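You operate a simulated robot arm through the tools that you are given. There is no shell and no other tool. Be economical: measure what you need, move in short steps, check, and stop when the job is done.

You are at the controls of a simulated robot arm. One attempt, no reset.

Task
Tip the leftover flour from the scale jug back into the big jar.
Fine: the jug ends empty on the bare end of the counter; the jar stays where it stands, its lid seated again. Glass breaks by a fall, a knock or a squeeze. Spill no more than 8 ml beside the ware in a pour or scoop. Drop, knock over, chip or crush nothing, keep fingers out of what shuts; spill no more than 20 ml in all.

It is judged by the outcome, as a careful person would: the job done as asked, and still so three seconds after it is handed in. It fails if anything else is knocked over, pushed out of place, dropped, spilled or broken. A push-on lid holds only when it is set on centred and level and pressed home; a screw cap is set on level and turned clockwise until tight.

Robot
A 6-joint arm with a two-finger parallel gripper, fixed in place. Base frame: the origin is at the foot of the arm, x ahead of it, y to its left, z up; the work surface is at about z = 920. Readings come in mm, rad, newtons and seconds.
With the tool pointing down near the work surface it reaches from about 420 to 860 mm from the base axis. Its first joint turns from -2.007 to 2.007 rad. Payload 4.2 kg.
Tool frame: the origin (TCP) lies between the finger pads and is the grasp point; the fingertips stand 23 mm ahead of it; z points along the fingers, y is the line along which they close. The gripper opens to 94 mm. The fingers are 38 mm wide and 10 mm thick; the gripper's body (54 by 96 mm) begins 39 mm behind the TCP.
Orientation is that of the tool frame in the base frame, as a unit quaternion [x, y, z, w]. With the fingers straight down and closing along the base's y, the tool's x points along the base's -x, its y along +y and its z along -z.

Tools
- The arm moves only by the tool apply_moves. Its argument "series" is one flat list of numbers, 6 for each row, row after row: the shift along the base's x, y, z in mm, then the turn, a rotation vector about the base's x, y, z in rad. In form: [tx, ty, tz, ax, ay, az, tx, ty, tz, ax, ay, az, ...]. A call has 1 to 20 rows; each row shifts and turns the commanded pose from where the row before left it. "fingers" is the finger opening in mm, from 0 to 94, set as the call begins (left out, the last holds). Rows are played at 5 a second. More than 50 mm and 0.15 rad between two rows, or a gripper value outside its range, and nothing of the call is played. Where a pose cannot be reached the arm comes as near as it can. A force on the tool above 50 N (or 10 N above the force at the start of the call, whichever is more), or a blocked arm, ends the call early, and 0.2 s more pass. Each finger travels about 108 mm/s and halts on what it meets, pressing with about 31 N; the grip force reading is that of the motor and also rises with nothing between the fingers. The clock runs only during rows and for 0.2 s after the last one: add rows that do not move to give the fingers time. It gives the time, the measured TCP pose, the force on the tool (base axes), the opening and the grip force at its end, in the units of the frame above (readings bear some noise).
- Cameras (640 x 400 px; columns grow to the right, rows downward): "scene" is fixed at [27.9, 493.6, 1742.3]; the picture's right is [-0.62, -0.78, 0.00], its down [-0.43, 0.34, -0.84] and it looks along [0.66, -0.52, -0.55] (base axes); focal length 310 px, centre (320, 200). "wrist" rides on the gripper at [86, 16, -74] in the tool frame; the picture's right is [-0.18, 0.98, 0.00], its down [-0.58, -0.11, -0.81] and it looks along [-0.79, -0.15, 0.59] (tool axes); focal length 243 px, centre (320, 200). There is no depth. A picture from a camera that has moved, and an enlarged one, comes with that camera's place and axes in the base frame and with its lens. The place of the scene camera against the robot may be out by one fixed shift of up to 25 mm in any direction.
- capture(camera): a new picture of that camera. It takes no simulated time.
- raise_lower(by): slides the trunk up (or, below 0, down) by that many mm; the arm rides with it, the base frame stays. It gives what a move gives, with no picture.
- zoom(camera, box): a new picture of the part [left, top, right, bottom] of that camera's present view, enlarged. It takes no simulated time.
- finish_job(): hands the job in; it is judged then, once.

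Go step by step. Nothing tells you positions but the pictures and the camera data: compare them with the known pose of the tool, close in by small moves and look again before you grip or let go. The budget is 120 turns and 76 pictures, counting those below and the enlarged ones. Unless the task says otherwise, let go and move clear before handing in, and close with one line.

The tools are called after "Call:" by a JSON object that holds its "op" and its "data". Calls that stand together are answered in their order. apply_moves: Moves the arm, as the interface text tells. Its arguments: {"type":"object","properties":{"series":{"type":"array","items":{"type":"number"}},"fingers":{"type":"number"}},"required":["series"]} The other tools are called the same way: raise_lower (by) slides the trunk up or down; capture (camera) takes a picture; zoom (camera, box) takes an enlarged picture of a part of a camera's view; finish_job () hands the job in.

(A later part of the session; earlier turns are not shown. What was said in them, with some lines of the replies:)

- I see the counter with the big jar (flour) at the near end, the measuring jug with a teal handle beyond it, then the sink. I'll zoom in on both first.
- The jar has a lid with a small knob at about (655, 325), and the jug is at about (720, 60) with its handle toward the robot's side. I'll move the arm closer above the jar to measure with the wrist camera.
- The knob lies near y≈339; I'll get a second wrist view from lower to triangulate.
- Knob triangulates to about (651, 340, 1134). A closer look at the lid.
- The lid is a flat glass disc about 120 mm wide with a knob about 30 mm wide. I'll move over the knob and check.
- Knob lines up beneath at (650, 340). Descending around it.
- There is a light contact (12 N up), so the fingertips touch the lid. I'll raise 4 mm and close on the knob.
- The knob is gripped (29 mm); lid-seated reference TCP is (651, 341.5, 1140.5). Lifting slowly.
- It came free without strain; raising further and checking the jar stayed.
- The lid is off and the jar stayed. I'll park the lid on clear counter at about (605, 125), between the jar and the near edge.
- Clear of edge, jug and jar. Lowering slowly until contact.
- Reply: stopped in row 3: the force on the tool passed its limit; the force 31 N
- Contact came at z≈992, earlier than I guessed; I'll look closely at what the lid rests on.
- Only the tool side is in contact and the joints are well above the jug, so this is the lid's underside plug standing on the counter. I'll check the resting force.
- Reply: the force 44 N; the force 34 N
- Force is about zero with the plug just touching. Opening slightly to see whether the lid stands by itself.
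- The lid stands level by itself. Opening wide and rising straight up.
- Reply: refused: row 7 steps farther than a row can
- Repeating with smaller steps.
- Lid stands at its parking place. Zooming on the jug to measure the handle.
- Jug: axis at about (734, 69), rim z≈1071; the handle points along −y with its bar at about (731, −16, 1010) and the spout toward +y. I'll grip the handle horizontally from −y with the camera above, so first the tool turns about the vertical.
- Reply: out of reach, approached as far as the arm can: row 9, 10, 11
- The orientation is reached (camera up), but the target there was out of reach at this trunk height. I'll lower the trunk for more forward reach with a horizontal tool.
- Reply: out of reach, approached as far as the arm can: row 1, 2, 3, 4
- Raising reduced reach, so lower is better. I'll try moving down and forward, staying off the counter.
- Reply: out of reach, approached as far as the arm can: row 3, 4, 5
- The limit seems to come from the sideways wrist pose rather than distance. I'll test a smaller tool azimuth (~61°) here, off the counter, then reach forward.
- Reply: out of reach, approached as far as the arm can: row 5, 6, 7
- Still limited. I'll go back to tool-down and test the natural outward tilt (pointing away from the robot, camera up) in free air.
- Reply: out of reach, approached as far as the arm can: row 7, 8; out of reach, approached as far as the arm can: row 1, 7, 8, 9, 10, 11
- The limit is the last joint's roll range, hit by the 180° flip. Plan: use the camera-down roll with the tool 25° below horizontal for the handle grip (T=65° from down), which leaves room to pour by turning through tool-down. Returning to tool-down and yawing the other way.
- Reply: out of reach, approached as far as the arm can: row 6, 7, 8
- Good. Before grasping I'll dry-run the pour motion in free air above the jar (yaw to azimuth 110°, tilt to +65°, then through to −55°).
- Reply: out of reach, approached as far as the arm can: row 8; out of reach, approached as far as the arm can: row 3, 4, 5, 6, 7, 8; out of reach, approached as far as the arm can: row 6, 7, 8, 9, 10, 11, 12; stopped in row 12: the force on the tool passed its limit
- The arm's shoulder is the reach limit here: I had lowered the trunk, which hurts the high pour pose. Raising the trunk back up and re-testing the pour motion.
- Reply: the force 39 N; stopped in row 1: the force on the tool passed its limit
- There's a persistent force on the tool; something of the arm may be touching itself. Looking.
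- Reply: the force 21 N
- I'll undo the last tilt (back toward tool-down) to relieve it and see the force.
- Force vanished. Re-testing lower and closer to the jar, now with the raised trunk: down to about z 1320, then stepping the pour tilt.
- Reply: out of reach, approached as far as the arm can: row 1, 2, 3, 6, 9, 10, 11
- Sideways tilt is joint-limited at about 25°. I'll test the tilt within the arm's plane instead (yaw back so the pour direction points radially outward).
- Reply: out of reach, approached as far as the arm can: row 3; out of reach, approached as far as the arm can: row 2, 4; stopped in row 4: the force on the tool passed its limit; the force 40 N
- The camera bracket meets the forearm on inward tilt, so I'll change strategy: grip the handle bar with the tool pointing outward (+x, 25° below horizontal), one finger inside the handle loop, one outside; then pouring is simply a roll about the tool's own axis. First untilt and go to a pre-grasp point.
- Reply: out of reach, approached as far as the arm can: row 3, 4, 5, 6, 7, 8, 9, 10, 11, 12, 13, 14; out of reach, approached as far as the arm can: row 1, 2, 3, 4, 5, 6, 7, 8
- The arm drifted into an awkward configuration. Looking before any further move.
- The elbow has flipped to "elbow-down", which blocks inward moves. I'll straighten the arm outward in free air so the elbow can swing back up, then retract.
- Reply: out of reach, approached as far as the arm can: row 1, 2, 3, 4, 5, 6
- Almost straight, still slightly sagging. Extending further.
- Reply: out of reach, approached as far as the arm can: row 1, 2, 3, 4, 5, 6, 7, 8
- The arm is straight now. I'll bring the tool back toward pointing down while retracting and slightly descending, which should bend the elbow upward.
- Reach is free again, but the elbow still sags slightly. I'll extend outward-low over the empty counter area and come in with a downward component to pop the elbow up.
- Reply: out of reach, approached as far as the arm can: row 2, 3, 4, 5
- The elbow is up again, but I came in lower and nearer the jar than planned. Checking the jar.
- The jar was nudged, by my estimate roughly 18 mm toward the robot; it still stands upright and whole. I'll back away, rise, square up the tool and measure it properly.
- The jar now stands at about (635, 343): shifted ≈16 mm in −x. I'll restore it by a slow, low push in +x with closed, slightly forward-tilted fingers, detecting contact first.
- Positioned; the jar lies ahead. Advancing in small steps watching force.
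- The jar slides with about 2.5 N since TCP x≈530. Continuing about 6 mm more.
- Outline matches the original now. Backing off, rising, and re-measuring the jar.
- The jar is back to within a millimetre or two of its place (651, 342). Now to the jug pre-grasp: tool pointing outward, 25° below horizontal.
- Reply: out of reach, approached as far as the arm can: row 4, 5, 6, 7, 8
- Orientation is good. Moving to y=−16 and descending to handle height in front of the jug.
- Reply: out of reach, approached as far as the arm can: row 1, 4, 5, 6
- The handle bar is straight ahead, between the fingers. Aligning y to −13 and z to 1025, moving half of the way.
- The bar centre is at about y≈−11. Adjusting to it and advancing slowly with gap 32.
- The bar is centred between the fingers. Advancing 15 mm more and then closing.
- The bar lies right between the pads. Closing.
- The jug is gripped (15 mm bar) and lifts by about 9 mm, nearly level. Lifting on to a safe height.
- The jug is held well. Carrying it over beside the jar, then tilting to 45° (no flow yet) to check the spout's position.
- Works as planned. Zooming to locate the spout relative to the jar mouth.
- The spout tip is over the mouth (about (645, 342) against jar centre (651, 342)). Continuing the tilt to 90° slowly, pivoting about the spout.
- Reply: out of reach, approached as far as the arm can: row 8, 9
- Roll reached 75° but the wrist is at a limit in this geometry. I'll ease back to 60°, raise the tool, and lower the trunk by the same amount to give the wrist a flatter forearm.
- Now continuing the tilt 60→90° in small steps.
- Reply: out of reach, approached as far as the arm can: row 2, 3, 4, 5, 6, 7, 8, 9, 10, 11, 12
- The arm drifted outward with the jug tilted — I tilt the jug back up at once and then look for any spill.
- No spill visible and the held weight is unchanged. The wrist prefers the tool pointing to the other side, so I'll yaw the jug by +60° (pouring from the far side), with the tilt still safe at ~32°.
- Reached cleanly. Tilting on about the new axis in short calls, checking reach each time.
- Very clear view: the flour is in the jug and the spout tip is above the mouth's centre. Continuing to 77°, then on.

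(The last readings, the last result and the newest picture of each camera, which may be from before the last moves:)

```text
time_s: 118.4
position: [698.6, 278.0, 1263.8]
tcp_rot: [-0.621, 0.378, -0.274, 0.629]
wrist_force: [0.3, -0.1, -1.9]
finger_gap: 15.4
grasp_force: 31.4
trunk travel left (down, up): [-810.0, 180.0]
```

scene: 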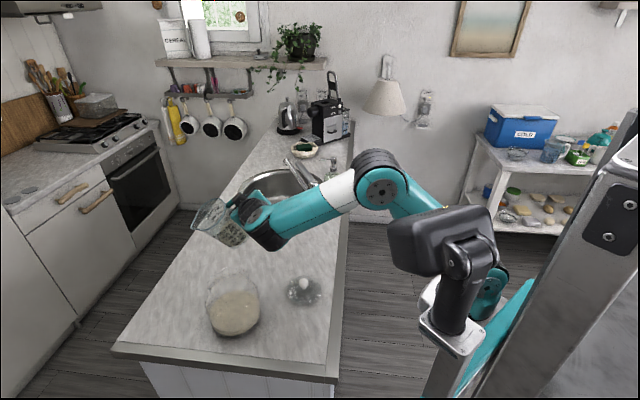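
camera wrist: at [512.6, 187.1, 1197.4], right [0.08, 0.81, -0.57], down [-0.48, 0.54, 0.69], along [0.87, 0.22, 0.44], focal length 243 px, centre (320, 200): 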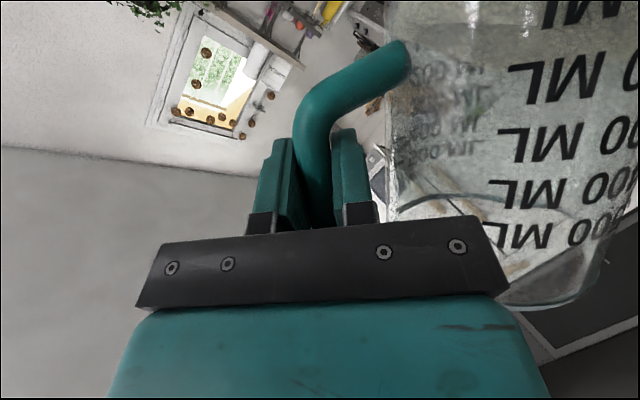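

Call:
{"op": "apply_moves", "data": {"series": [-5, 3.4, 1.8, -0.0218, -0.0378, 0, -5, 3.4, 1.8, -0.0218, -0.0378, 0, -5, 3.4, 1.8, -0.0218, -0.0378, 0, -5, 3.4, 1.8, -0.0218, -0.0378, 0, 0, 0, 0, 0, 0, 0, 0, 0, 0, 0, 0, 0]}}

Call:
{"op": "zoom", "data": {"camera": "scene", "box": [170, 210, 300, 340]}}

```text
time_s: 119.8
position: [678.9, 293.2, 1270.6]
tcp_rot: [-0.626, 0.316, -0.337, 0.628]
wrist_force: [-0.1, 0.0, -1.4]
finger_gap: 15.0
grasp_force: 30.8
trunk travel left (down, up): [-810.0, 180.0]
```

```text
3.08 times, centred on (235, 275) of scene
camera zoom: at [27.9, 493.6, 1742.3], right [-0.62, -0.78, 0.0], down [-0.43, 0.34, -0.84], along [0.66, -0.52, -0.55], focal length 954 px, centre (582, -31)
```

zoom: 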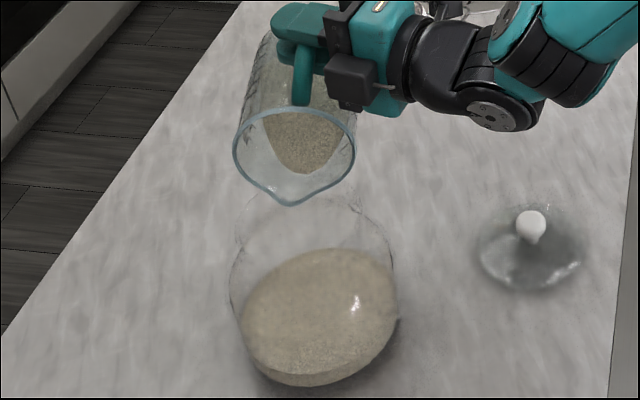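

Spout dead-centre; the flour has not slid yet at 92°. Continuing slowly to 107°.

Call:
{"op": "apply_moves", "data": {"series": [-5.7, 3, 1.2, -0.0218, -0.0378, 0, -5.7, 3, 1.2, -0.0218, -0.0378, 0, 0, 0, 0, 0, 0, 0, -5.7, 3, 1.2, -0.0218, -0.0378, 0, -5.7, 3, 1.2, -0.0218, -0.0378, 0, 0, 0, 0, 0, 0, 0, -5.7, 3, 1.2, -0.0218, -0.0378, 0, -5.7, 3, 1.2, -0.0218, -0.0378, 0, 0, 0, 0, 0, 0, 0, 0, 0, 0, 0, 0, 0]}}

Call:
{"op": "zoom", "data": {"camera": "scene", "box": [170, 210, 300, 340]}}

```text
time_s: 122.0
position: [645.0, 310.3, 1277.2]
tcp_rot: [0.625, -0.221, 0.425, -0.617]
wrist_force: [-0.4, -0.2, -0.7]
finger_gap: 15.1
grasp_force: 31.6
trunk travel left (down, up): [-810.0, 180.0]
```

```text
3.08 times, centred on (235, 275) of scene
camera zoom: at [27.9, 493.6, 1742.3], right [-0.62, -0.78, 0.0], down [-0.43, 0.34, -0.84], along [0.66, -0.52, -0.55], focal length 954 px, centre (582, -31)
```

zoom: 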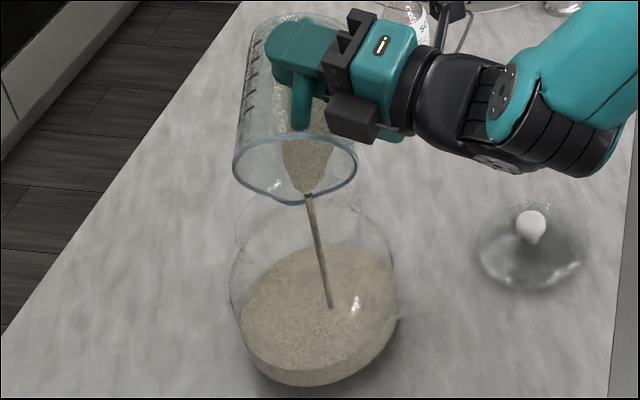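

The flour streams neatly into the jar. Holding, then tilting on to about 122°.

Call:
{"op": "apply_moves", "data": {"series": [0, 0, 0, 0, 0, 0, 0, 0, 0, 0, 0, 0, 0, 0, 0, 0, 0, 0, 0, 0, 0, 0, 0, 0, 0, 0, 0, 0, 0, 0, -5.5, 3.3, -0.3, -0.0218, -0.0378, 0, -5.5, 3.3, -0.3, -0.0218, -0.0378, 0, 0, 0, 0, 0, 0, 0, -5.5, 3.3, -0.3, -0.0218, -0.0378, 0, -5.5, 3.3, -0.3, -0.0218, -0.0378, 0, 0, 0, 0, 0, 0, 0, -5.5, 3.3, -0.3, -0.0218, -0.0378, 0, -5.5, 3.3, -0.3, -0.0218, -0.0378, 0, 0, 0, 0, 0, 0, 0, 0, 0, 0, 0, 0, 0, 0, 0, 0, 0, 0, 0]}}

Call:
{"op": "zoom", "data": {"camera": "scene", "box": [170, 210, 300, 340]}}

```text
time_s: 125.4
position: [611.6, 329.0, 1276.5]
tcp_rot: [0.611, -0.122, 0.507, -0.596]
wrist_force: [0.3, -0.2, -0.7]
finger_gap: 14.6
grasp_force: 30.7
trunk travel left (down, up): [-810.0, 180.0]
```

```text
3.08 times, centred on (235, 275) of scene
camera zoom: at [27.9, 493.6, 1742.3], right [-0.62, -0.78, 0.0], down [-0.43, 0.34, -0.84], along [0.66, -0.52, -0.55], focal length 954 px, centre (582, -31)
```

zoom: 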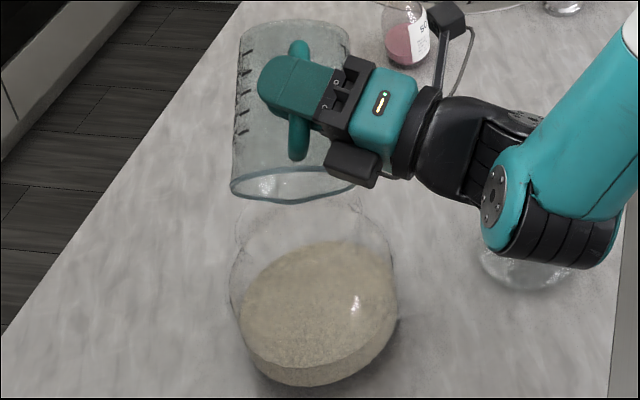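

The jug looks empty. A little extra tilt and hold to shake out the remainder, then I reverse the path to upright.

Call:
{"op": "apply_moves", "data": {"series": [-4, 2.5, 0, -0.0436, -0.0756, 0, -4, 2.5, 0, -0.0436, -0.0756, 0, 0, 0, 0, 0, 0, 0, 0, 0, 0, 0, 0, 0, 0, 0, 0, 0, 0, 0, 0, 0, 0, 0, 0, 0, 4, -2.5, 0, 0.0436, 0.0756, 0, 4, -2.5, 0, 0.0436, 0.0756, 0, 11, -6.3, 0.5, 0.0436, 0.0756, 0, 11, -6.3, 0.5, 0.0436, 0.0756, 0, 11, -6.3, 0, 0.0436, 0.0756, 0, 11.3, -5.7, -2, 0.0436, 0.0756, 0, 11.3, -5.7, -2, 0.0436, 0.0756, 0, 11.3, -5.7, -2, 0.0436, 0.0756, 0, 0, 0, 0, 0, 0, 0]}}

Call:
{"op": "apply_moves", "data": {"series": [9.6, -6.3, -2, 0.0436, 0.0756, 0, 9.6, -6.3, -2, 0.0436, 0.0756, 0, 9.6, -6.3, -2, 0.0436, 0.0756, 0, 8.6, -4.7, 0, 0.0436, 0.0756, 0, 8.6, -4.7, 0, 0.0436, 0.0756, 0, 8.6, -4.7, 0, 0.0436, 0.0756, 0, 6, -4, 8, 0.0436, 0.0756, 0, 6, -4, 8, 0.0436, 0.0756, 0, 6, -4, 8, 0.0436, 0.0756, 0, 4, -6, 8, 0.0436, 0.0756, 0, 0, -10, 5, 0.0436, 0.0756, 0, 0, -15, 0, 0.0436, 0.0756, 0, 0, -20, 0, 0.0436, 0.0756, 0, 0, -20, 0, 0.0436, 0.0756, 0, 0, -20, 0, 0.0436, 0.0756, 0, 0, -20, 0, 0.0436, 0.0756, 0, 0, -20, 0, 0.0436, 0.0756, 0, 0, -20, 0, 0.0436, 0.0756, 0, 0, 0, 0, 0, 0, 0]}}

Call:
{"op": "capture", "data": {"camera": "scene"}}

```text
time_s: 128.6
position: [679.0, 293.6, 1270.2]
tcp_rot: [-0.626, 0.316, -0.337, 0.628]
wrist_force: [-0.4, 0.6, -0.9]
finger_gap: 14.7
grasp_force: 31.2
trunk travel left (down, up): [-810.0, 180.0]
```

```text
time_s: 132.6
position: [755.6, 97.3, 1302.0]
tcp_rot: [-0.428, 0.727, 0.258, 0.471]
wrist_force: [0.3, -0.3, -1.0]
finger_gap: 14.8
grasp_force: 30.9
trunk travel left (down, up): [-810.0, 180.0]
```

```text
5 pictures are left
```

scene: 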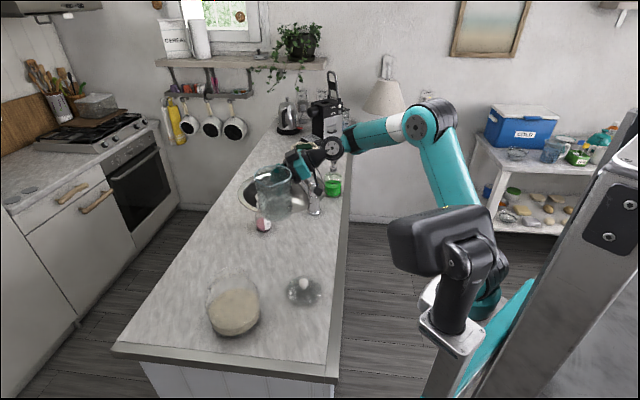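

Jug upright and empty, counter clean, jar in place. To free the lid, I'll set the jug down temporarily near its old spot (centre ≈ (738, 90)), then reseat the lid, and afterwards move the jug to the bare end.

Call:
{"op": "apply_moves", "data": {"series": [9, -12, 0, 0.015, 0.026, 0, 9, -12, 0, 0, 0, 0, 9, -12, 0, 0, 0, 0, 9, -12, 0, 0, 0, 0, 9, -12, -10, 0, 0, 0, 0, 0, -35, 0, 0, 0, 0, 0, -42, 0, 0, 0, 0, 0, -42, 0, 0, 0, 0, 0, -42, 0, 0, 0, 0, 0, -42, 0, 0, 0, 0, 0, -30, 0, 0, 0, 0, 0, -15, 0, 0, 0, 0, 0, 0, 0, 0, 0]}}

Call:
{"op": "apply_moves", "data": {"series": [0, 0, -5, 0, 0, 0, 0, 0, 0, 0, 0, 0]}}

```text
time_s: 135.4
position: [800.3, 38.6, 1044.4]
tcp_rot: [-0.421, 0.731, 0.268, 0.465]
wrist_force: [-0.5, 1.0, -1.0]
finger_gap: 14.7
grasp_force: 31.3
trunk travel left (down, up): [-810.0, 180.0]
```

```text
time_s: 136.0
position: [801.1, 38.3, 1037.9]
tcp_rot: [-0.42, 0.732, 0.267, 0.465]
wrist_force: [0.2, 0.1, -2.0]
finger_gap: 14.8
grasp_force: 30.7
trunk travel left (down, up): [-810.0, 180.0]
```

Orientation is level; stepping down to find contact (expected near z≈1025).

Call:
{"op": "apply_moves", "data": {"series": [0, 0, -4, 0, 0, 0, 0, 0, -3, 0, 0, 0, 0, 0, 0, 0, 0, 0]}}

Call:
{"op": "apply_moves", "data": {"series": [0, 0, -2, 0, 0, 0, 0, 0, -2, 0, 0, 0, 0, 0, 0, 0, 0, 0]}}

Call:
{"op": "apply_moves", "data": {"series": [0, 0, -1.5, 0, 0, 0, 0, 0, 0, 0, 0, 0]}}

```text
time_s: 136.8
position: [801.6, 38.5, 1032.6]
tcp_rot: [-0.42, 0.732, 0.267, 0.465]
wrist_force: [0.9, 0.7, -1.1]
finger_gap: 14.9
grasp_force: 31.7
trunk travel left (down, up): [-810.0, 180.0]
```

```text
time_s: 137.6
position: [800.1, 38.3, 1027.3]
tcp_rot: [-0.42, 0.731, 0.269, 0.465]
wrist_force: [0.2, 0.0, -2.2]
finger_gap: 15.0
grasp_force: 31.0
trunk travel left (down, up): [-810.0, 180.0]
```

```text
time_s: 138.2
position: [800.6, 37.9, 1026.1]
tcp_rot: [-0.421, 0.731, 0.268, 0.465]
wrist_force: [-0.3, -0.7, 0.8]
finger_gap: 14.9
grasp_force: 31.4
trunk travel left (down, up): [-810.0, 180.0]
```

Call:
{"op": "apply_moves", "data": {"series": [0, 0, -1, 0, 0, 0, 0, 0, 0, 0, 0, 0]}}

```text
time_s: 138.8
position: [801.7, 37.2, 1025.4]
tcp_rot: [-0.42, 0.731, 0.268, 0.466]
wrist_force: [0.5, -0.5, 6.9]
finger_gap: 14.8
grasp_force: 30.8
trunk travel left (down, up): [-810.0, 180.0]
```

Contact with the counter (7 N). Releasing and retreating straight back along the approach line.

Call:
{"op": "apply_moves", "data": {"series": [0, 0, 0.5, 0, 0, 0, 0, 0, 0, 0, 0, 0, 0, 0, 0, 0, 0, 0], "fingers": 32}}

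Call:
{"op": "apply_moves", "data": {"series": [-4, -7, 0, 0, 0, 0, -5, -8.7, 0, 0, 0, 0, -6, -10.4, 0, 0, 0, 0, -8, -13.8, 0, 0, 0, 0, -10, -17.3, 0, 0, 0, 0, -10, -17.3, 0, 0, 0, 0, -10, -17.3, 20, 0, 0, 0, 0, 0, 40, 0, 0, 0, 0, 0, 45, 0, 0, 0, 0, 0, 45, 0, 0, 0, 0, 0, 45, 0, 0, 0, 0, 0, 40, 0, 0, 0]}}

Call:
{"op": "capture", "data": {"camera": "scene"}}

```text
time_s: 139.6
position: [800.8, 37.1, 1026.3]
tcp_rot: [-0.42, 0.732, 0.268, 0.465]
wrist_force: [0.0, 0.1, 0.0]
finger_gap: 32.2
grasp_force: 0.1
trunk travel left (down, up): [-810.0, 180.0]
```

```text
time_s: 142.2
position: [747.0, -54.4, 1260.8]
tcp_rot: [-0.42, 0.732, 0.269, 0.465]
wrist_force: [1.2, -0.2, 0.5]
finger_gap: 31.9
grasp_force: 0.0
trunk travel left (down, up): [-810.0, 180.0]
```

```text
4 pictures are left
```

scene: 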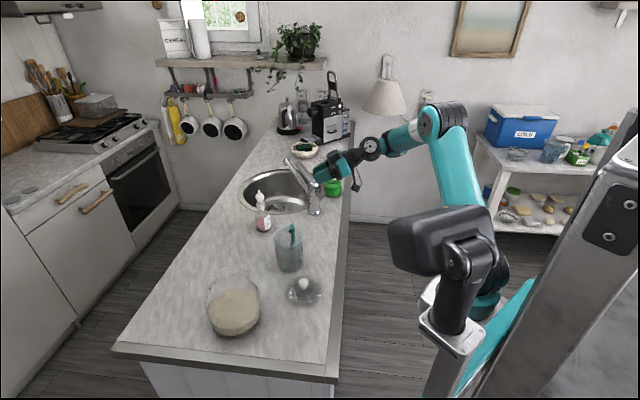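

The jug stands safely. Now back to tool-down, natural yaw, heading to the lid.

Call:
{"op": "apply_moves", "data": {"series": [-10, 6, 0, -0.1228, 0.0709, 0, -10, 6, 0, -0.1228, 0.0709, 0, -10, 6, 0, -0.1228, 0.0709, 0, -10, 6, 0, -0.1228, 0.0709, 0, -10, 6, 0, -0.1228, 0.0709, 0, -10, 6, 0, -0.1228, 0.0709, 0, -10, 6, 0, -0.1228, 0.0709, 0, -10, 6, 0, -0.1228, 0.0709, 0, 0, 10, 0, 0, 0, -0.131, 0, 10, 0, 0, 0, -0.131, 0, 10, 0, 0, 0, -0.131, 0, 10, 0, 0, 0, -0.131, 0, 10, 0, 0, 0, -0.131, 0, 10, 0, 0, 0, -0.131, 0, 10, 0, 0, 0, -0.131, 0, 10, 0, 0, 0, -0.131, 0, 0, 0, 0, 0, 0], "fingers": 70}}

```text
time_s: 145.8
position: [667.9, 73.9, 1261.3]
tcp_rot: [0.003, 1.0, -0.002, -0.001]
wrist_force: [0.2, -0.1, 0.5]
finger_gap: 70.0
grasp_force: 0.0
trunk travel left (down, up): [-810.0, 180.0]
```

Call:
{"op": "apply_moves", "data": {"series": [-30, 25.5, 0, 0, 0, 0, -30.6, 25.8, 0, 0, 0, 0, 0, 0, -40, 0, 0, 0, 0, 0, -45, 0, 0, 0, 0, 0, -45, 0, 0, 0, 0, 0, -45, 0, 0, 0, 0, 0, -30, 0, 0, 0, 0, 0, 0, 0, 0, 0]}}

Call:
{"op": "capture", "data": {"camera": "wrist"}}

```text
time_s: 147.6
position: [609.2, 125.3, 1054.3]
tcp_rot: [0.001, 1.0, -0.002, -0.001]
wrist_force: [0.4, -0.5, -0.3]
finger_gap: 70.1
grasp_force: 0.0
trunk travel left (down, up): [-810.0, 180.0]
```

```text
3 pictures are left
camera wrist: at [521.4, 143.5, 1130.2], right [0.19, 0.98, 0.0], down [0.58, -0.11, 0.81], along [0.79, -0.15, -0.59], focal length 243 px, centre (320, 200)
```

wrist: 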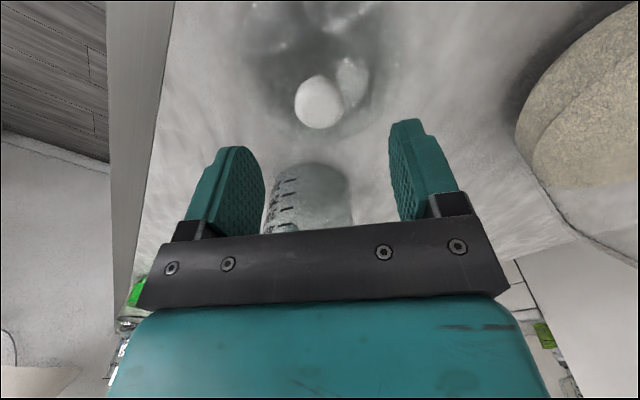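

Lid knob at (607.5, 126). Descending to the former grip height and closing.

Call:
{"op": "apply_moves", "data": {"series": [-0.8, 0, -20, 0, 0, 0, -0.7, 0, -20, 0, 0, 0, 0, 0, -14, 0, 0, 0, 0, 0, -5.3, 0, 0, 0, 0, 0, 0, 0, 0, 0]}}

Call:
{"op": "apply_moves", "data": {"series": [0, 0, 0, 0, 0, 0, 0, 0, 0, 0, 0, 0, 0, 0, 0, 0, 0, 0], "fingers": 20}}

```text
time_s: 148.8
position: [607.3, 124.7, 994.9]
tcp_rot: [0.002, 1.0, -0.002, -0.001]
wrist_force: [0.9, 0.0, 0.3]
finger_gap: 69.9
grasp_force: 0.0
trunk travel left (down, up): [-810.0, 180.0]
```

```text
time_s: 149.6
position: [607.1, 125.2, 996.7]
tcp_rot: [0.001, 1.0, -0.001, -0.001]
wrist_force: [-0.1, 0.7, 0.1]
finger_gap: 29.2
grasp_force: 30.9
trunk travel left (down, up): [-810.0, 180.0]
```

Knob gripped. I'll lift by raising the trunk (which also avoids over-stretching the arm), then by the arm.

Call:
{"op": "raise_lower", "data": {"by": 140}}

Call:
{"op": "apply_moves", "data": {"series": [0, 0, 30, 0, 0, 0, 0, 0, 35, 0, 0, 0, 0, 0, 20, 0, 0, 0, 7.3, 36, 0, 0, 0, 0, 7.3, 36, 0, 0, 0, 0, 7.3, 36, 0, 0, 0, 0, 7.3, 36, 0, 0, 0, 0, 7.3, 36, 0, 0, 0, 0, 7.2, 36, 0, 0, 0, 0, 0, 0, 0, 0, 0, 0]}}

```text
time_s: 151.3
position: [607.0, 125.3, 1136.7]
tcp_rot: [0.001, 1.0, -0.002, -0.001]
wrist_force: [0.2, 0.4, 0.0]
finger_gap: 29.3
grasp_force: 30.8
trunk travel left (down, up): [-950.0, 40.0]
```

```text
time_s: 153.5
position: [650.4, 340.3, 1222.0]
tcp_rot: [0.002, 1.0, -0.002, 0.0]
wrist_force: [0.3, -0.2, 0.2]
finger_gap: 29.1
grasp_force: 30.9
trunk travel left (down, up): [-950.0, 40.0]
```

Above the jar. Lowering in small steps watching the forces.

Call:
{"op": "apply_moves", "data": {"series": [0.2, 0.8, -20, 0, 0, 0, 0.2, 0.2, -15, 0, 0, 0, 0, 0, -8, 0, 0, 0, 0, 0, 0, 0, 0, 0]}}

Call:
{"op": "apply_moves", "data": {"series": [0, 0, -5, 0, 0, 0, 0, 0, -5, 0, 0, 0, 0, 0, 0, 0, 0, 0]}}

Call:
{"op": "apply_moves", "data": {"series": [0, 0, -5, 0, 0, 0, 0, 0, -4, 0, 0, 0, 0, 0, 0, 0, 0, 0]}}

```text
time_s: 154.5
position: [651.9, 341.4, 1179.5]
tcp_rot: [0.002, 1.0, -0.002, 0.0]
wrist_force: [0.0, 0.1, -0.6]
finger_gap: 29.0
grasp_force: 31.6
trunk travel left (down, up): [-950.0, 40.0]
```

```text
time_s: 155.3
position: [650.5, 341.8, 1168.5]
tcp_rot: [0.002, 1.0, -0.002, -0.001]
wrist_force: [0.1, 0.1, -1.3]
finger_gap: 29.2
grasp_force: 31.1
trunk travel left (down, up): [-950.0, 40.0]
```

```text
time_s: 156.1
position: [651.5, 341.4, 1159.4]
tcp_rot: [0.002, 1.0, -0.001, -0.001]
wrist_force: [0.0, -0.1, 0.4]
finger_gap: 28.9
grasp_force: 31.1
trunk travel left (down, up): [-950.0, 40.0]
```

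Call:
{"op": "apply_moves", "data": {"series": [0, 0, -4, 0, 0, 0, 0, 0, -4, 0, 0, 0, 0, 0, 0, 0, 0, 0]}}

Call:
{"op": "apply_moves", "data": {"series": [0, 0, -3, 0, 0, 0, 0, 0, -2, 0, 0, 0, 0, 0, 0, 0, 0, 0]}}

```text
time_s: 156.9
position: [650.4, 341.1, 1153.1]
tcp_rot: [0.002, 1.0, -0.002, -0.001]
wrist_force: [-0.5, -1.9, 1.4]
finger_gap: 28.8
grasp_force: 30.9
trunk travel left (down, up): [-950.0, 40.0]
```

```text
time_s: 157.7
position: [650.0, 342.3, 1147.0]
tcp_rot: [0.003, 1.0, -0.002, -0.001]
wrist_force: [-0.1, -3.9, 4.4]
finger_gap: 29.0
grasp_force: 31.3
trunk travel left (down, up): [-950.0, 40.0]
```

A slight side load (−3.9 N in y): shifting 1 mm in −y and going on.

Call:
{"op": "apply_moves", "data": {"series": [0, -1, 0, 0, 0, 0, 0, 0, -2, 0, 0, 0, 0, 0, 0, 0, 0, 0]}}

Call:
{"op": "apply_moves", "data": {"series": [0, 0, -2, 0, 0, 0, 0, 0, 0, 0, 0, 0]}}

```text
time_s: 158.5
position: [650.7, 341.5, 1145.7]
tcp_rot: [0.002, 1.0, -0.002, -0.001]
wrist_force: [-1.2, -4.8, 5.9]
finger_gap: 29.0
grasp_force: 30.7
trunk travel left (down, up): [-950.0, 40.0]
```

```text
time_s: 159.1
position: [650.6, 341.1, 1143.1]
tcp_rot: [0.002, 1.0, 0.0, 0.001]
wrist_force: [-1.5, -9.2, 17.0]
finger_gap: 29.1
grasp_force: 31.1
trunk travel left (down, up): [-950.0, 40.0]
```

Call:
{"op": "apply_moves", "data": {"series": [0, -1.3, 0, 0, 0, 0, 0, 0, 0, 0, 0, 0]}}

Call:
{"op": "zoom", "data": {"camera": "scene", "box": [180, 240, 290, 340]}}

```text
time_s: 159.7
position: [650.7, 339.3, 1144.4]
tcp_rot: [0.002, 1.0, -0.001, 0.0]
wrist_force: [0.5, -5.0, 18.8]
finger_gap: 28.8
grasp_force: 31.0
trunk travel left (down, up): [-950.0, 40.0]
```

```text
4.00 times, centred on (235, 290) of scene
camera zoom: at [27.9, 493.6, 1742.3], right [-0.62, -0.78, 0.0], down [-0.43, 0.34, -0.84], along [0.66, -0.52, -0.55], focal length 1240 px, centre (660, -160)
```

zoom: 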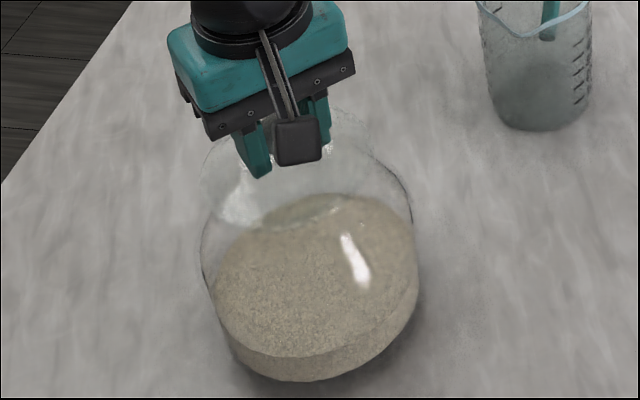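

The lid sits in the mouth. One more small y correction, then pressing home.

Call:
{"op": "apply_moves", "data": {"series": [0, -0.7, 0, 0, 0, 0, 0, 0, -1.5, 0, 0, 0, 0, 0, 0, 0, 0, 0]}}

Call:
{"op": "apply_moves", "data": {"series": [0, 0, -1.5, 0, 0, 0, 0, 0, 0, 0, 0, 0]}}

```text
time_s: 160.5
position: [650.0, 338.8, 1142.5]
tcp_rot: [0.003, 1.0, 0.0, 0.0]
wrist_force: [3.0, 0.5, 23.4]
finger_gap: 28.9
grasp_force: 30.7
trunk travel left (down, up): [-950.0, 40.0]
```

```text
time_s: 161.1
position: [650.4, 339.2, 1140.0]
tcp_rot: [0.001, 1.0, -0.001, 0.0]
wrist_force: [0.7, 2.9, 22.9]
finger_gap: 28.7
grasp_force: 31.1
trunk travel left (down, up): [-950.0, 40.0]
```

Call:
{"op": "apply_moves", "data": {"series": [0, 0, -2, 0, 0, 0, 0, 0, 0, 0, 0, 0]}}

Call:
{"op": "apply_moves", "data": {"series": [0, 0, -2, 0, 0, 0, 0, 0, 0, 0, 0, 0]}}

```text
time_s: 161.7
position: [649.9, 339.2, 1139.4]
tcp_rot: [0.002, 1.0, -0.001, 0.0]
wrist_force: [-0.8, 3.6, 27.0]
finger_gap: 28.9
grasp_force: 31.1
trunk travel left (down, up): [-950.0, 40.0]
```

```text
time_s: 162.3
position: [649.1, 339.1, 1140.7]
tcp_rot: [0.002, 1.0, 0.0, 0.002]
wrist_force: [-3.5, 3.0, 39.9]
finger_gap: 29.0
grasp_force: 30.3
trunk travel left (down, up): [-950.0, 40.0]
```

Firm stop at 40 N at the original seated height (≈1140.5). Relieving the load, then releasing.

Call:
{"op": "apply_moves", "data": {"series": [0, 0, 3, 0, 0, 0, 0, 0, 1.5, 0, 0, 0, 0, 0, 0, 0, 0, 0]}}

Call:
{"op": "apply_moves", "data": {"series": [0, 0, 0, 0, 0, 0, 0, 0, 0, 0, 0, 0, 0, 0, 0, 0, 0, 0], "fingers": 60}}

Call:
{"op": "apply_moves", "data": {"series": [0, 0, 10, 0, 0, 0, 0, 0, 20, 0, 0, 0, 0, 0, 20, 0, 0, 0, 0, 0, 20, 0, 0, 0]}}

Call:
{"op": "capture", "data": {"camera": "wrist"}}

```text
time_s: 163.1
position: [649.4, 338.2, 1140.0]
tcp_rot: [0.001, 1.0, -0.002, -0.002]
wrist_force: [1.9, 5.1, 15.3]
finger_gap: 28.7
grasp_force: 30.9
trunk travel left (down, up): [-950.0, 40.0]
```

```text
time_s: 163.9
position: [649.9, 337.6, 1140.8]
tcp_rot: [0.003, 1.0, -0.001, 0.0]
wrist_force: [-0.2, -10.3, 25.5]
finger_gap: 55.5
grasp_force: 0.1
trunk travel left (down, up): [-950.0, 40.0]
```

```text
time_s: 164.9
position: [650.5, 338.8, 1210.3]
tcp_rot: [0.002, 1.0, -0.002, -0.002]
wrist_force: [0.1, -0.2, 0.5]
finger_gap: 60.1
grasp_force: 0.0
trunk travel left (down, up): [-950.0, 40.0]
```

```text
1 pictures are left
camera wrist: at [562.8, 356.9, 1285.3], right [0.19, 0.98, 0.0], down [0.58, -0.11, 0.81], along [0.79, -0.15, -0.59], focal length 243 px, centre (320, 200)
```

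wrist: 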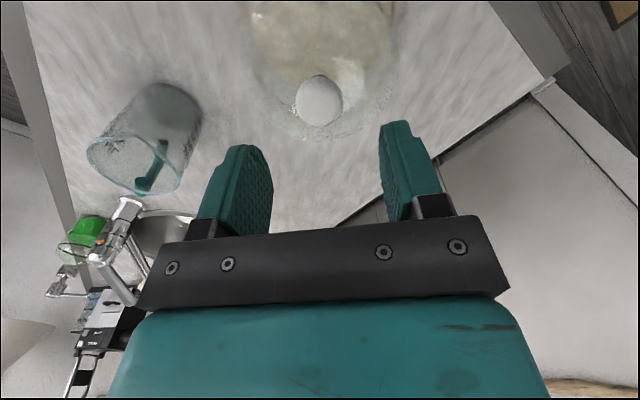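

The lid sits centred and level, but its knob may be a few mm high. I'll press it home from directly above with closed fingers on the knob.

Call:
{"op": "apply_moves", "data": {"series": [0.7, 1, 0, 0, 0, 0, 0, 0, 0, 0, 0, 0, 0, 0, 0, 0, 0, 0, 0, 0, -15, 0, 0, 0, 0, 0, -8, 0, 0, 0, 0, 0, -4, 0, 0, 0, 0, 0, -3, 0, 0, 0, 0, 0, 0, 0, 0, 0], "fingers": 0}}

Call:
{"op": "apply_moves", "data": {"series": [0, 0, -2, 0, 0, 0, 0, 0, -2, 0, 0, 0, 0, 0, 0, 0, 0, 0]}}

```text
time_s: 166.7
position: [651.1, 339.3, 1178.9]
tcp_rot: [0.002, 1.0, -0.001, -0.001]
wrist_force: [0.4, 0.6, 0.4]
finger_gap: 0.0
grasp_force: 31.0
trunk travel left (down, up): [-950.0, 40.0]
```

```text
time_s: 167.5
position: [651.2, 340.4, 1176.2]
tcp_rot: [0.001, 1.0, -0.002, -0.001]
wrist_force: [-0.3, -0.3, -0.4]
finger_gap: 0.0
grasp_force: 30.9
trunk travel left (down, up): [-950.0, 40.0]
```

Call:
{"op": "apply_moves", "data": {"series": [0, 0, -2, 0, 0, 0, 0, 0, -2, 0, 0, 0, 0, 0, 0, 0, 0, 0]}}

Call:
{"op": "apply_moves", "data": {"series": [0, 0, -2, 0, 0, 0, 0, 0, -2, 0, 0, 0, 0, 0, 0, 0, 0, 0]}}

Call:
{"op": "apply_moves", "data": {"series": [0, 0, -2, 0, 0, 0, 0, 0, 0, 0, 0, 0]}}

```text
time_s: 168.3
position: [651.6, 341.0, 1171.6]
tcp_rot: [0.002, 1.0, -0.002, -0.001]
wrist_force: [-0.4, -0.1, 0.3]
finger_gap: 0.0
grasp_force: 30.8
trunk travel left (down, up): [-950.0, 40.0]
```

```text
time_s: 169.1
position: [651.0, 341.0, 1170.2]
tcp_rot: [0.002, 1.0, 0.0, 0.0]
wrist_force: [-0.4, -0.9, 14.4]
finger_gap: 0.0
grasp_force: 30.8
trunk travel left (down, up): [-950.0, 40.0]
```

```text
time_s: 169.7
position: [651.2, 339.4, 1169.2]
tcp_rot: [0.003, 1.0, 0.001, 0.002]
wrist_force: [2.5, -3.4, 34.3]
finger_gap: 0.0
grasp_force: 31.1
trunk travel left (down, up): [-950.0, 40.0]
```

Contact at z≈1170 (knob top ≈1147) and firm. Pressing slightly more.

Call:
{"op": "apply_moves", "data": {"series": [0, 0, -1.7, 0, 0, 0, 0, 0, 0, 0, 0, 0, 0, 0, 0, 0, 0, 0]}}

Call:
{"op": "apply_moves", "data": {"series": [0, 0, 5, 0, 0, 0, 0, 0, 15, 0, 0, 0, 0, 0, 30, 0, 0, 0, 0, 0, 30, 0, 0, 0]}}

```text
time_s: 170.5
position: [651.3, 340.8, 1170.7]
tcp_rot: [0.003, 1.0, 0.001, 0.002]
wrist_force: [3.4, -3.9, 43.5]
finger_gap: 0.0
grasp_force: 31.1
trunk travel left (down, up): [-950.0, 40.0]
```

```text
time_s: 171.5
position: [651.3, 338.7, 1243.5]
tcp_rot: [0.002, 1.0, -0.002, -0.003]
wrist_force: [0.6, -0.9, 0.4]
finger_gap: 0.0
grasp_force: 30.9
trunk travel left (down, up): [-950.0, 40.0]
```

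The lid is home (43 N, no movement). Now the jug: I'll retrace the recorded poses back to its handle — first over and trunk down again.

Call:
{"op": "apply_moves", "data": {"series": [2, -33, 20, 0, 0, 0, 2, -33, 20, 0, 0, 0, 2, -33, 20, 0, 0, 0, 2, -33, 20, 0, 0, 0, 2, -33, 20, 0, 0, 0, 2, -33, 20, 0, 0, 0, 2, -33, 20, 0, 0, 0, 2.6, -33.8, 17.8, 0, 0, 0, 0, 0, 0, 0, 0, 0], "fingers": 32}}

Call:
{"op": "raise_lower", "data": {"by": -140}}

Call:
{"op": "apply_moves", "data": {"series": [0, -10, 0, 0, 0, 0.131, 0, -10, 0, 0, 0, 0.131, 0, -10, 0, 0, 0, 0.131, 0, -10, 0, 0, 0, 0.131, 0, -10, 0, 0, 0, 0.131, 0, -10, 0, 0, 0, 0.131, 0, -10, 0, 0, 0, 0.131, 0, -10, 0, 0, 0, 0.131, 10, -6, 0, 0.1228, -0.0709, 0, 10, -6, 0, 0.1228, -0.0709, 0, 10, -6, 0, 0.1228, -0.0709, 0, 10, -6, 0, 0.1228, -0.0709, 0, 10, -6, 0, 0.1228, -0.0709, 0, 10, -6, 0, 0.1228, -0.0709, 0, 10, -6, 0, 0.1228, -0.0709, 0, 10, -6, 0, 0.1228, -0.0709, 0, 0, 0, 0, 0, 0, 0]}}

```text
time_s: 173.5
position: [667.8, 75.4, 1400.7]
tcp_rot: [0.001, 1.0, -0.001, -0.001]
wrist_force: [-0.6, -0.5, 0.9]
finger_gap: 32.2
grasp_force: 0.0
trunk travel left (down, up): [-950.0, 40.0]
```

```text
time_s: 175.1
position: [667.2, 75.8, 1261.3]
tcp_rot: [0.002, 1.0, -0.002, -0.001]
wrist_force: [0.4, -0.2, -0.3]
finger_gap: 32.0
grasp_force: 0.1
trunk travel left (down, up): [-810.0, 180.0]
```

```text
time_s: 178.7
position: [748.6, -53.7, 1261.8]
tcp_rot: [-0.421, 0.731, 0.269, 0.465]
wrist_force: [0.9, 0.0, 0.1]
finger_gap: 32.1
grasp_force: 0.0
trunk travel left (down, up): [-810.0, 180.0]
```

Exactly on the recorded pose. Descending and re-entering the handle along the same line.

Call:
{"op": "apply_moves", "data": {"series": [0, 0, -40, 0, 0, 0, 0, 0, -45, 0, 0, 0, 0, 0, -45, 0, 0, 0, 0, 0, -45, 0, 0, 0, 0, 0, -40, 0, 0, 0, 10, 17.3, -20, 0, 0, 0, 0, 0, 0, 0, 0, 0]}}

Call:
{"op": "apply_moves", "data": {"series": [10, 17.3, 0, 0, 0, 0, 10, 17.3, 0, 0, 0, 0, 0, 0, 0, 0, 0, 0]}}

Call:
{"op": "apply_moves", "data": {"series": [8, 13.8, 0, 0, 0, 0, 6, 10.4, 0, 0, 0, 0, 5, 8.7, 0, 0, 0, 0, 4, 7, 0, 0, 0, 0, 0, 0, 0, 0, 0, 0]}}

```text
time_s: 180.3
position: [756.9, -39.3, 1025.9]
tcp_rot: [-0.419, 0.732, 0.267, 0.465]
wrist_force: [0.0, 0.3, 0.2]
finger_gap: 31.9
grasp_force: 0.0
trunk travel left (down, up): [-810.0, 180.0]
```

```text
time_s: 181.1
position: [777.0, -1.6, 1025.3]
tcp_rot: [-0.42, 0.732, 0.267, 0.465]
wrist_force: [0.4, -0.1, 0.0]
finger_gap: 31.8
grasp_force: 0.0
trunk travel left (down, up): [-810.0, 180.0]
```

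```text
time_s: 182.3
position: [801.7, 39.0, 1025.4]
tcp_rot: [-0.42, 0.732, 0.268, 0.465]
wrist_force: [0.1, -0.2, 0.8]
finger_gap: 31.7
grasp_force: 0.0
trunk travel left (down, up): [-810.0, 180.0]
```

Call:
{"op": "apply_moves", "data": {"series": [0, 0, 0, 0, 0, 0, 0, 0, 0, 0, 0, 0, 0, 0, 0, 0, 0, 0], "fingers": 8}}

Call:
{"op": "apply_moves", "data": {"series": [0, 0, 5, 0, 0, 0, 0, 0, 10, 0, 0, 0, 0, 0, 20, 0, 0, 0, 0, 0, 30, 0, 0, 0, 0, 0, 40, 0, 0, 0, 0, 0, 40, 0, 0, 0, 0, 0, 40, 0, 0, 0, 0, 0, 40, 0, 0, 0, 0, 0, 20, 0, 0, 0, 0, 0, 0, 0, 0, 0]}}

```text
time_s: 183.1
position: [801.7, 38.3, 1025.5]
tcp_rot: [-0.421, 0.732, 0.268, 0.464]
wrist_force: [0.4, 0.0, 0.4]
finger_gap: 14.6
grasp_force: 30.7
trunk travel left (down, up): [-810.0, 180.0]
```

```text
time_s: 185.3
position: [801.0, 38.2, 1270.4]
tcp_rot: [-0.42, 0.732, 0.268, 0.465]
wrist_force: [-0.2, 0.7, -1.5]
finger_gap: 14.9
grasp_force: 31.1
trunk travel left (down, up): [-810.0, 180.0]
```

Jug in hand. Carrying it at height toward the bare near end (target centre ≈ (520, 235)), turning 15° more on the way.

Call:
{"op": "apply_moves", "data": {"series": [-15, 12, 0, 0, 0, 0.029, -24, 19, 0, 0, 0, 0.029, -24, 19, 0, 0, 0, 0.029, -24, 19, 0, 0, 0, 0.029, -24, 19, 0, 0, 0, 0.029, -24, 19, 0, 0, 0, 0.029, -24, 19, 0, 0, 0, 0.029, -24, 19, 0, 0, 0, 0.029, -24, 18, 0, 0, 0, 0.03, 0, 0, 0, 0, 0, 0]}}

```text
time_s: 187.5
position: [593.4, 203.0, 1270.5]
tcp_rot: [-0.513, 0.67, 0.327, 0.426]
wrist_force: [0.6, -1.1, -1.1]
finger_gap: 15.1
grasp_force: 31.2
trunk travel left (down, up): [-810.0, 180.0]
```

Reached without drift. Lowering partly by arm, checking, then further.

Call:
{"op": "apply_moves", "data": {"series": [0, 0, -30, 0, 0, 0, 0, 0, -30, 0, 0, 0, 0, 0, 0, 0, 0, 0]}}

Call:
{"op": "raise_lower", "data": {"by": -100}}

Call:
{"op": "apply_moves", "data": {"series": [0, 0, -20, 0, 0, 0, 0, 0, -20, 0, 0, 0, 0, 0, 0, 0, 0, 0]}}

```text
time_s: 188.3
position: [595.0, 201.5, 1212.7]
tcp_rot: [-0.512, 0.67, 0.326, 0.426]
wrist_force: [-0.4, -0.1, -1.9]
finger_gap: 14.9
grasp_force: 30.9
trunk travel left (down, up): [-810.0, 180.0]
```

```text
time_s: 189.7
position: [594.9, 202.0, 1111.5]
tcp_rot: [-0.512, 0.671, 0.327, 0.426]
wrist_force: [1.2, 0.0, -0.8]
finger_gap: 14.7
grasp_force: 31.0
trunk travel left (down, up): [-710.0, 280.0]
```

```text
time_s: 190.5
position: [593.3, 202.5, 1072.5]
tcp_rot: [-0.512, 0.671, 0.326, 0.426]
wrist_force: [0.1, 0.6, -1.6]
finger_gap: 14.8
grasp_force: 31.2
trunk travel left (down, up): [-710.0, 280.0]
```

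Call:
{"op": "apply_moves", "data": {"series": [0, 0, -15, 0, 0, 0, 0, 0, -15, 0, 0, 0, 0, 0, 0, 0, 0, 0]}}

Call:
{"op": "capture", "data": {"camera": "scene"}}

```text
time_s: 191.3
position: [596.3, 202.0, 1041.9]
tcp_rot: [-0.512, 0.671, 0.326, 0.426]
wrist_force: [0.2, -0.1, -1.0]
finger_gap: 14.9
grasp_force: 30.7
trunk travel left (down, up): [-710.0, 280.0]
```

```text
0 pictures are left
```

scene: 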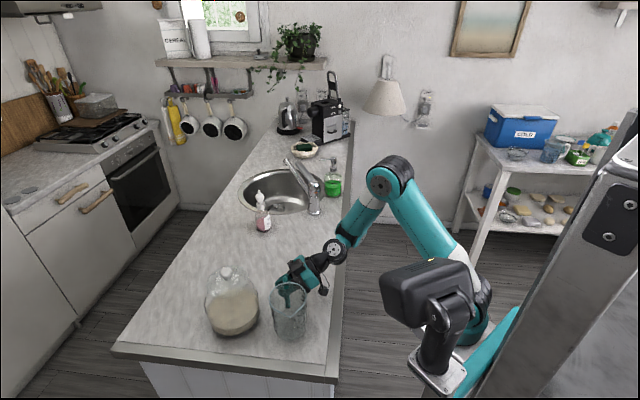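

The lid is on the jar, and the jug hangs upright over the bare near end with clearance on all sides. Setting it down gently.

Call:
{"op": "apply_moves", "data": {"series": [0, 0, -5, 0, 0, 0, 0, 0, -4, 0, 0, 0, 0, 0, -3, 0, 0, 0, 0, 0, 0, 0, 0, 0]}}

Call:
{"op": "apply_moves", "data": {"series": [0, 0, -2, 0, 0, 0, 0, 0, 0, 0, 0, 0]}}

Call:
{"op": "apply_moves", "data": {"series": [0, 0, -1.5, 0, 0, 0, 0, 0, 0, 0, 0, 0]}}

```text
time_s: 192.3
position: [594.4, 200.8, 1028.7]
tcp_rot: [-0.512, 0.671, 0.326, 0.426]
wrist_force: [0.6, 0.1, -0.5]
finger_gap: 14.9
grasp_force: 31.4
trunk travel left (down, up): [-710.0, 280.0]
```

```text
time_s: 192.9
position: [593.5, 201.3, 1028.6]
tcp_rot: [-0.512, 0.67, 0.327, 0.426]
wrist_force: [0.7, 0.1, -1.3]
finger_gap: 15.1
grasp_force: 30.8
trunk travel left (down, up): [-710.0, 280.0]
```

```text
time_s: 193.5
position: [594.9, 201.1, 1026.6]
tcp_rot: [-0.512, 0.671, 0.326, 0.426]
wrist_force: [-0.2, -0.5, -0.2]
finger_gap: 14.8
grasp_force: 30.7
trunk travel left (down, up): [-710.0, 280.0]
```

Call:
{"op": "apply_moves", "data": {"series": [0, 0, -1.2, 0, 0, 0, 0, 0, 0, 0, 0, 0]}}

```text
time_s: 194.1
position: [594.5, 201.1, 1026.7]
tcp_rot: [-0.512, 0.67, 0.327, 0.427]
wrist_force: [1.5, 1.2, 5.9]
finger_gap: 14.8
grasp_force: 30.9
trunk travel left (down, up): [-710.0, 280.0]
```

Contact (6 N). Releasing and backing straight out.

Call:
{"op": "apply_moves", "data": {"series": [0, 0, 0.5, 0, 0, 0, 0, 0, 0, 0, 0, 0, 0, 0, 0, 0, 0, 0], "fingers": 32}}

Call:
{"op": "apply_moves", "data": {"series": [-2.1, -7.7, 0, 0, 0, 0, -2.6, -9.7, 0, 0, 0, 0, -3.1, -11.6, 0, 0, 0, 0]}}

Call:
{"op": "apply_moves", "data": {"series": [-4.1, -15.5, 0, 0, 0, 0, -5.2, -19.3, 0, 0, 0, 0, -5.2, -19.3, 0, 0, 0, 0, -5.2, -19.3, 0, 0, 0, 0, 0, 0, 0, 0, 0, 0]}}

```text
time_s: 194.9
position: [594.0, 199.9, 1026.6]
tcp_rot: [-0.512, 0.671, 0.326, 0.426]
wrist_force: [-0.6, -1.1, 0.5]
finger_gap: 32.0
grasp_force: 0.1
trunk travel left (down, up): [-710.0, 280.0]
```

```text
time_s: 195.7
position: [586.7, 171.4, 1024.6]
tcp_rot: [-0.512, 0.67, 0.326, 0.427]
wrist_force: [-0.4, 0.3, -0.1]
finger_gap: 32.0
grasp_force: 0.0
trunk travel left (down, up): [-710.0, 280.0]
```

```text
time_s: 196.9
position: [566.8, 97.6, 1028.3]
tcp_rot: [-0.512, 0.671, 0.326, 0.426]
wrist_force: [0.2, -0.2, 0.8]
finger_gap: 32.1
grasp_force: 0.0
trunk travel left (down, up): [-710.0, 280.0]
```

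Released without side forces and clear of the jug. Rising with the trunk to move fully clear, then handing in.

Call:
{"op": "raise_lower", "data": {"by": 180}}

Call:
{"op": "apply_moves", "data": {"series": [0, -5, 10, 0, 0, 0, 0, 0, 0, 0, 0, 0, 0, 0, 0, 0, 0, 0, 0, 0, 0, 0, 0, 0]}}

```text
time_s: 198.9
position: [566.7, 97.8, 1206.6]
tcp_rot: [-0.512, 0.671, 0.326, 0.426]
wrist_force: [0.1, 0.7, -0.5]
finger_gap: 32.2
grasp_force: 0.1
trunk travel left (down, up): [-890.0, 100.0]
```

```text
time_s: 199.9
position: [566.5, 93.6, 1217.4]
tcp_rot: [-0.512, 0.67, 0.327, 0.426]
wrist_force: [0.8, -0.4, -0.6]
finger_gap: 32.0
grasp_force: 0.1
trunk travel left (down, up): [-890.0, 100.0]
```

The flour is in the jar, the lid is pressed home, the empty jug stands on the bare end of the counter, and the arm is clear, so I am handing in.

Call:
{"op": "finish_job", "data": {}}

```text
The job is handed in.
```

The flour is back in the big jar with its lid pressed home, and the empty jug stands on the bare near end of the counter. I saw no spill, but I had no pictures left to check after letting the jug go. While repositioning, the arm nudged the jar about 16 mm; I pushed it back to within 1–2 mm by camera measurement.
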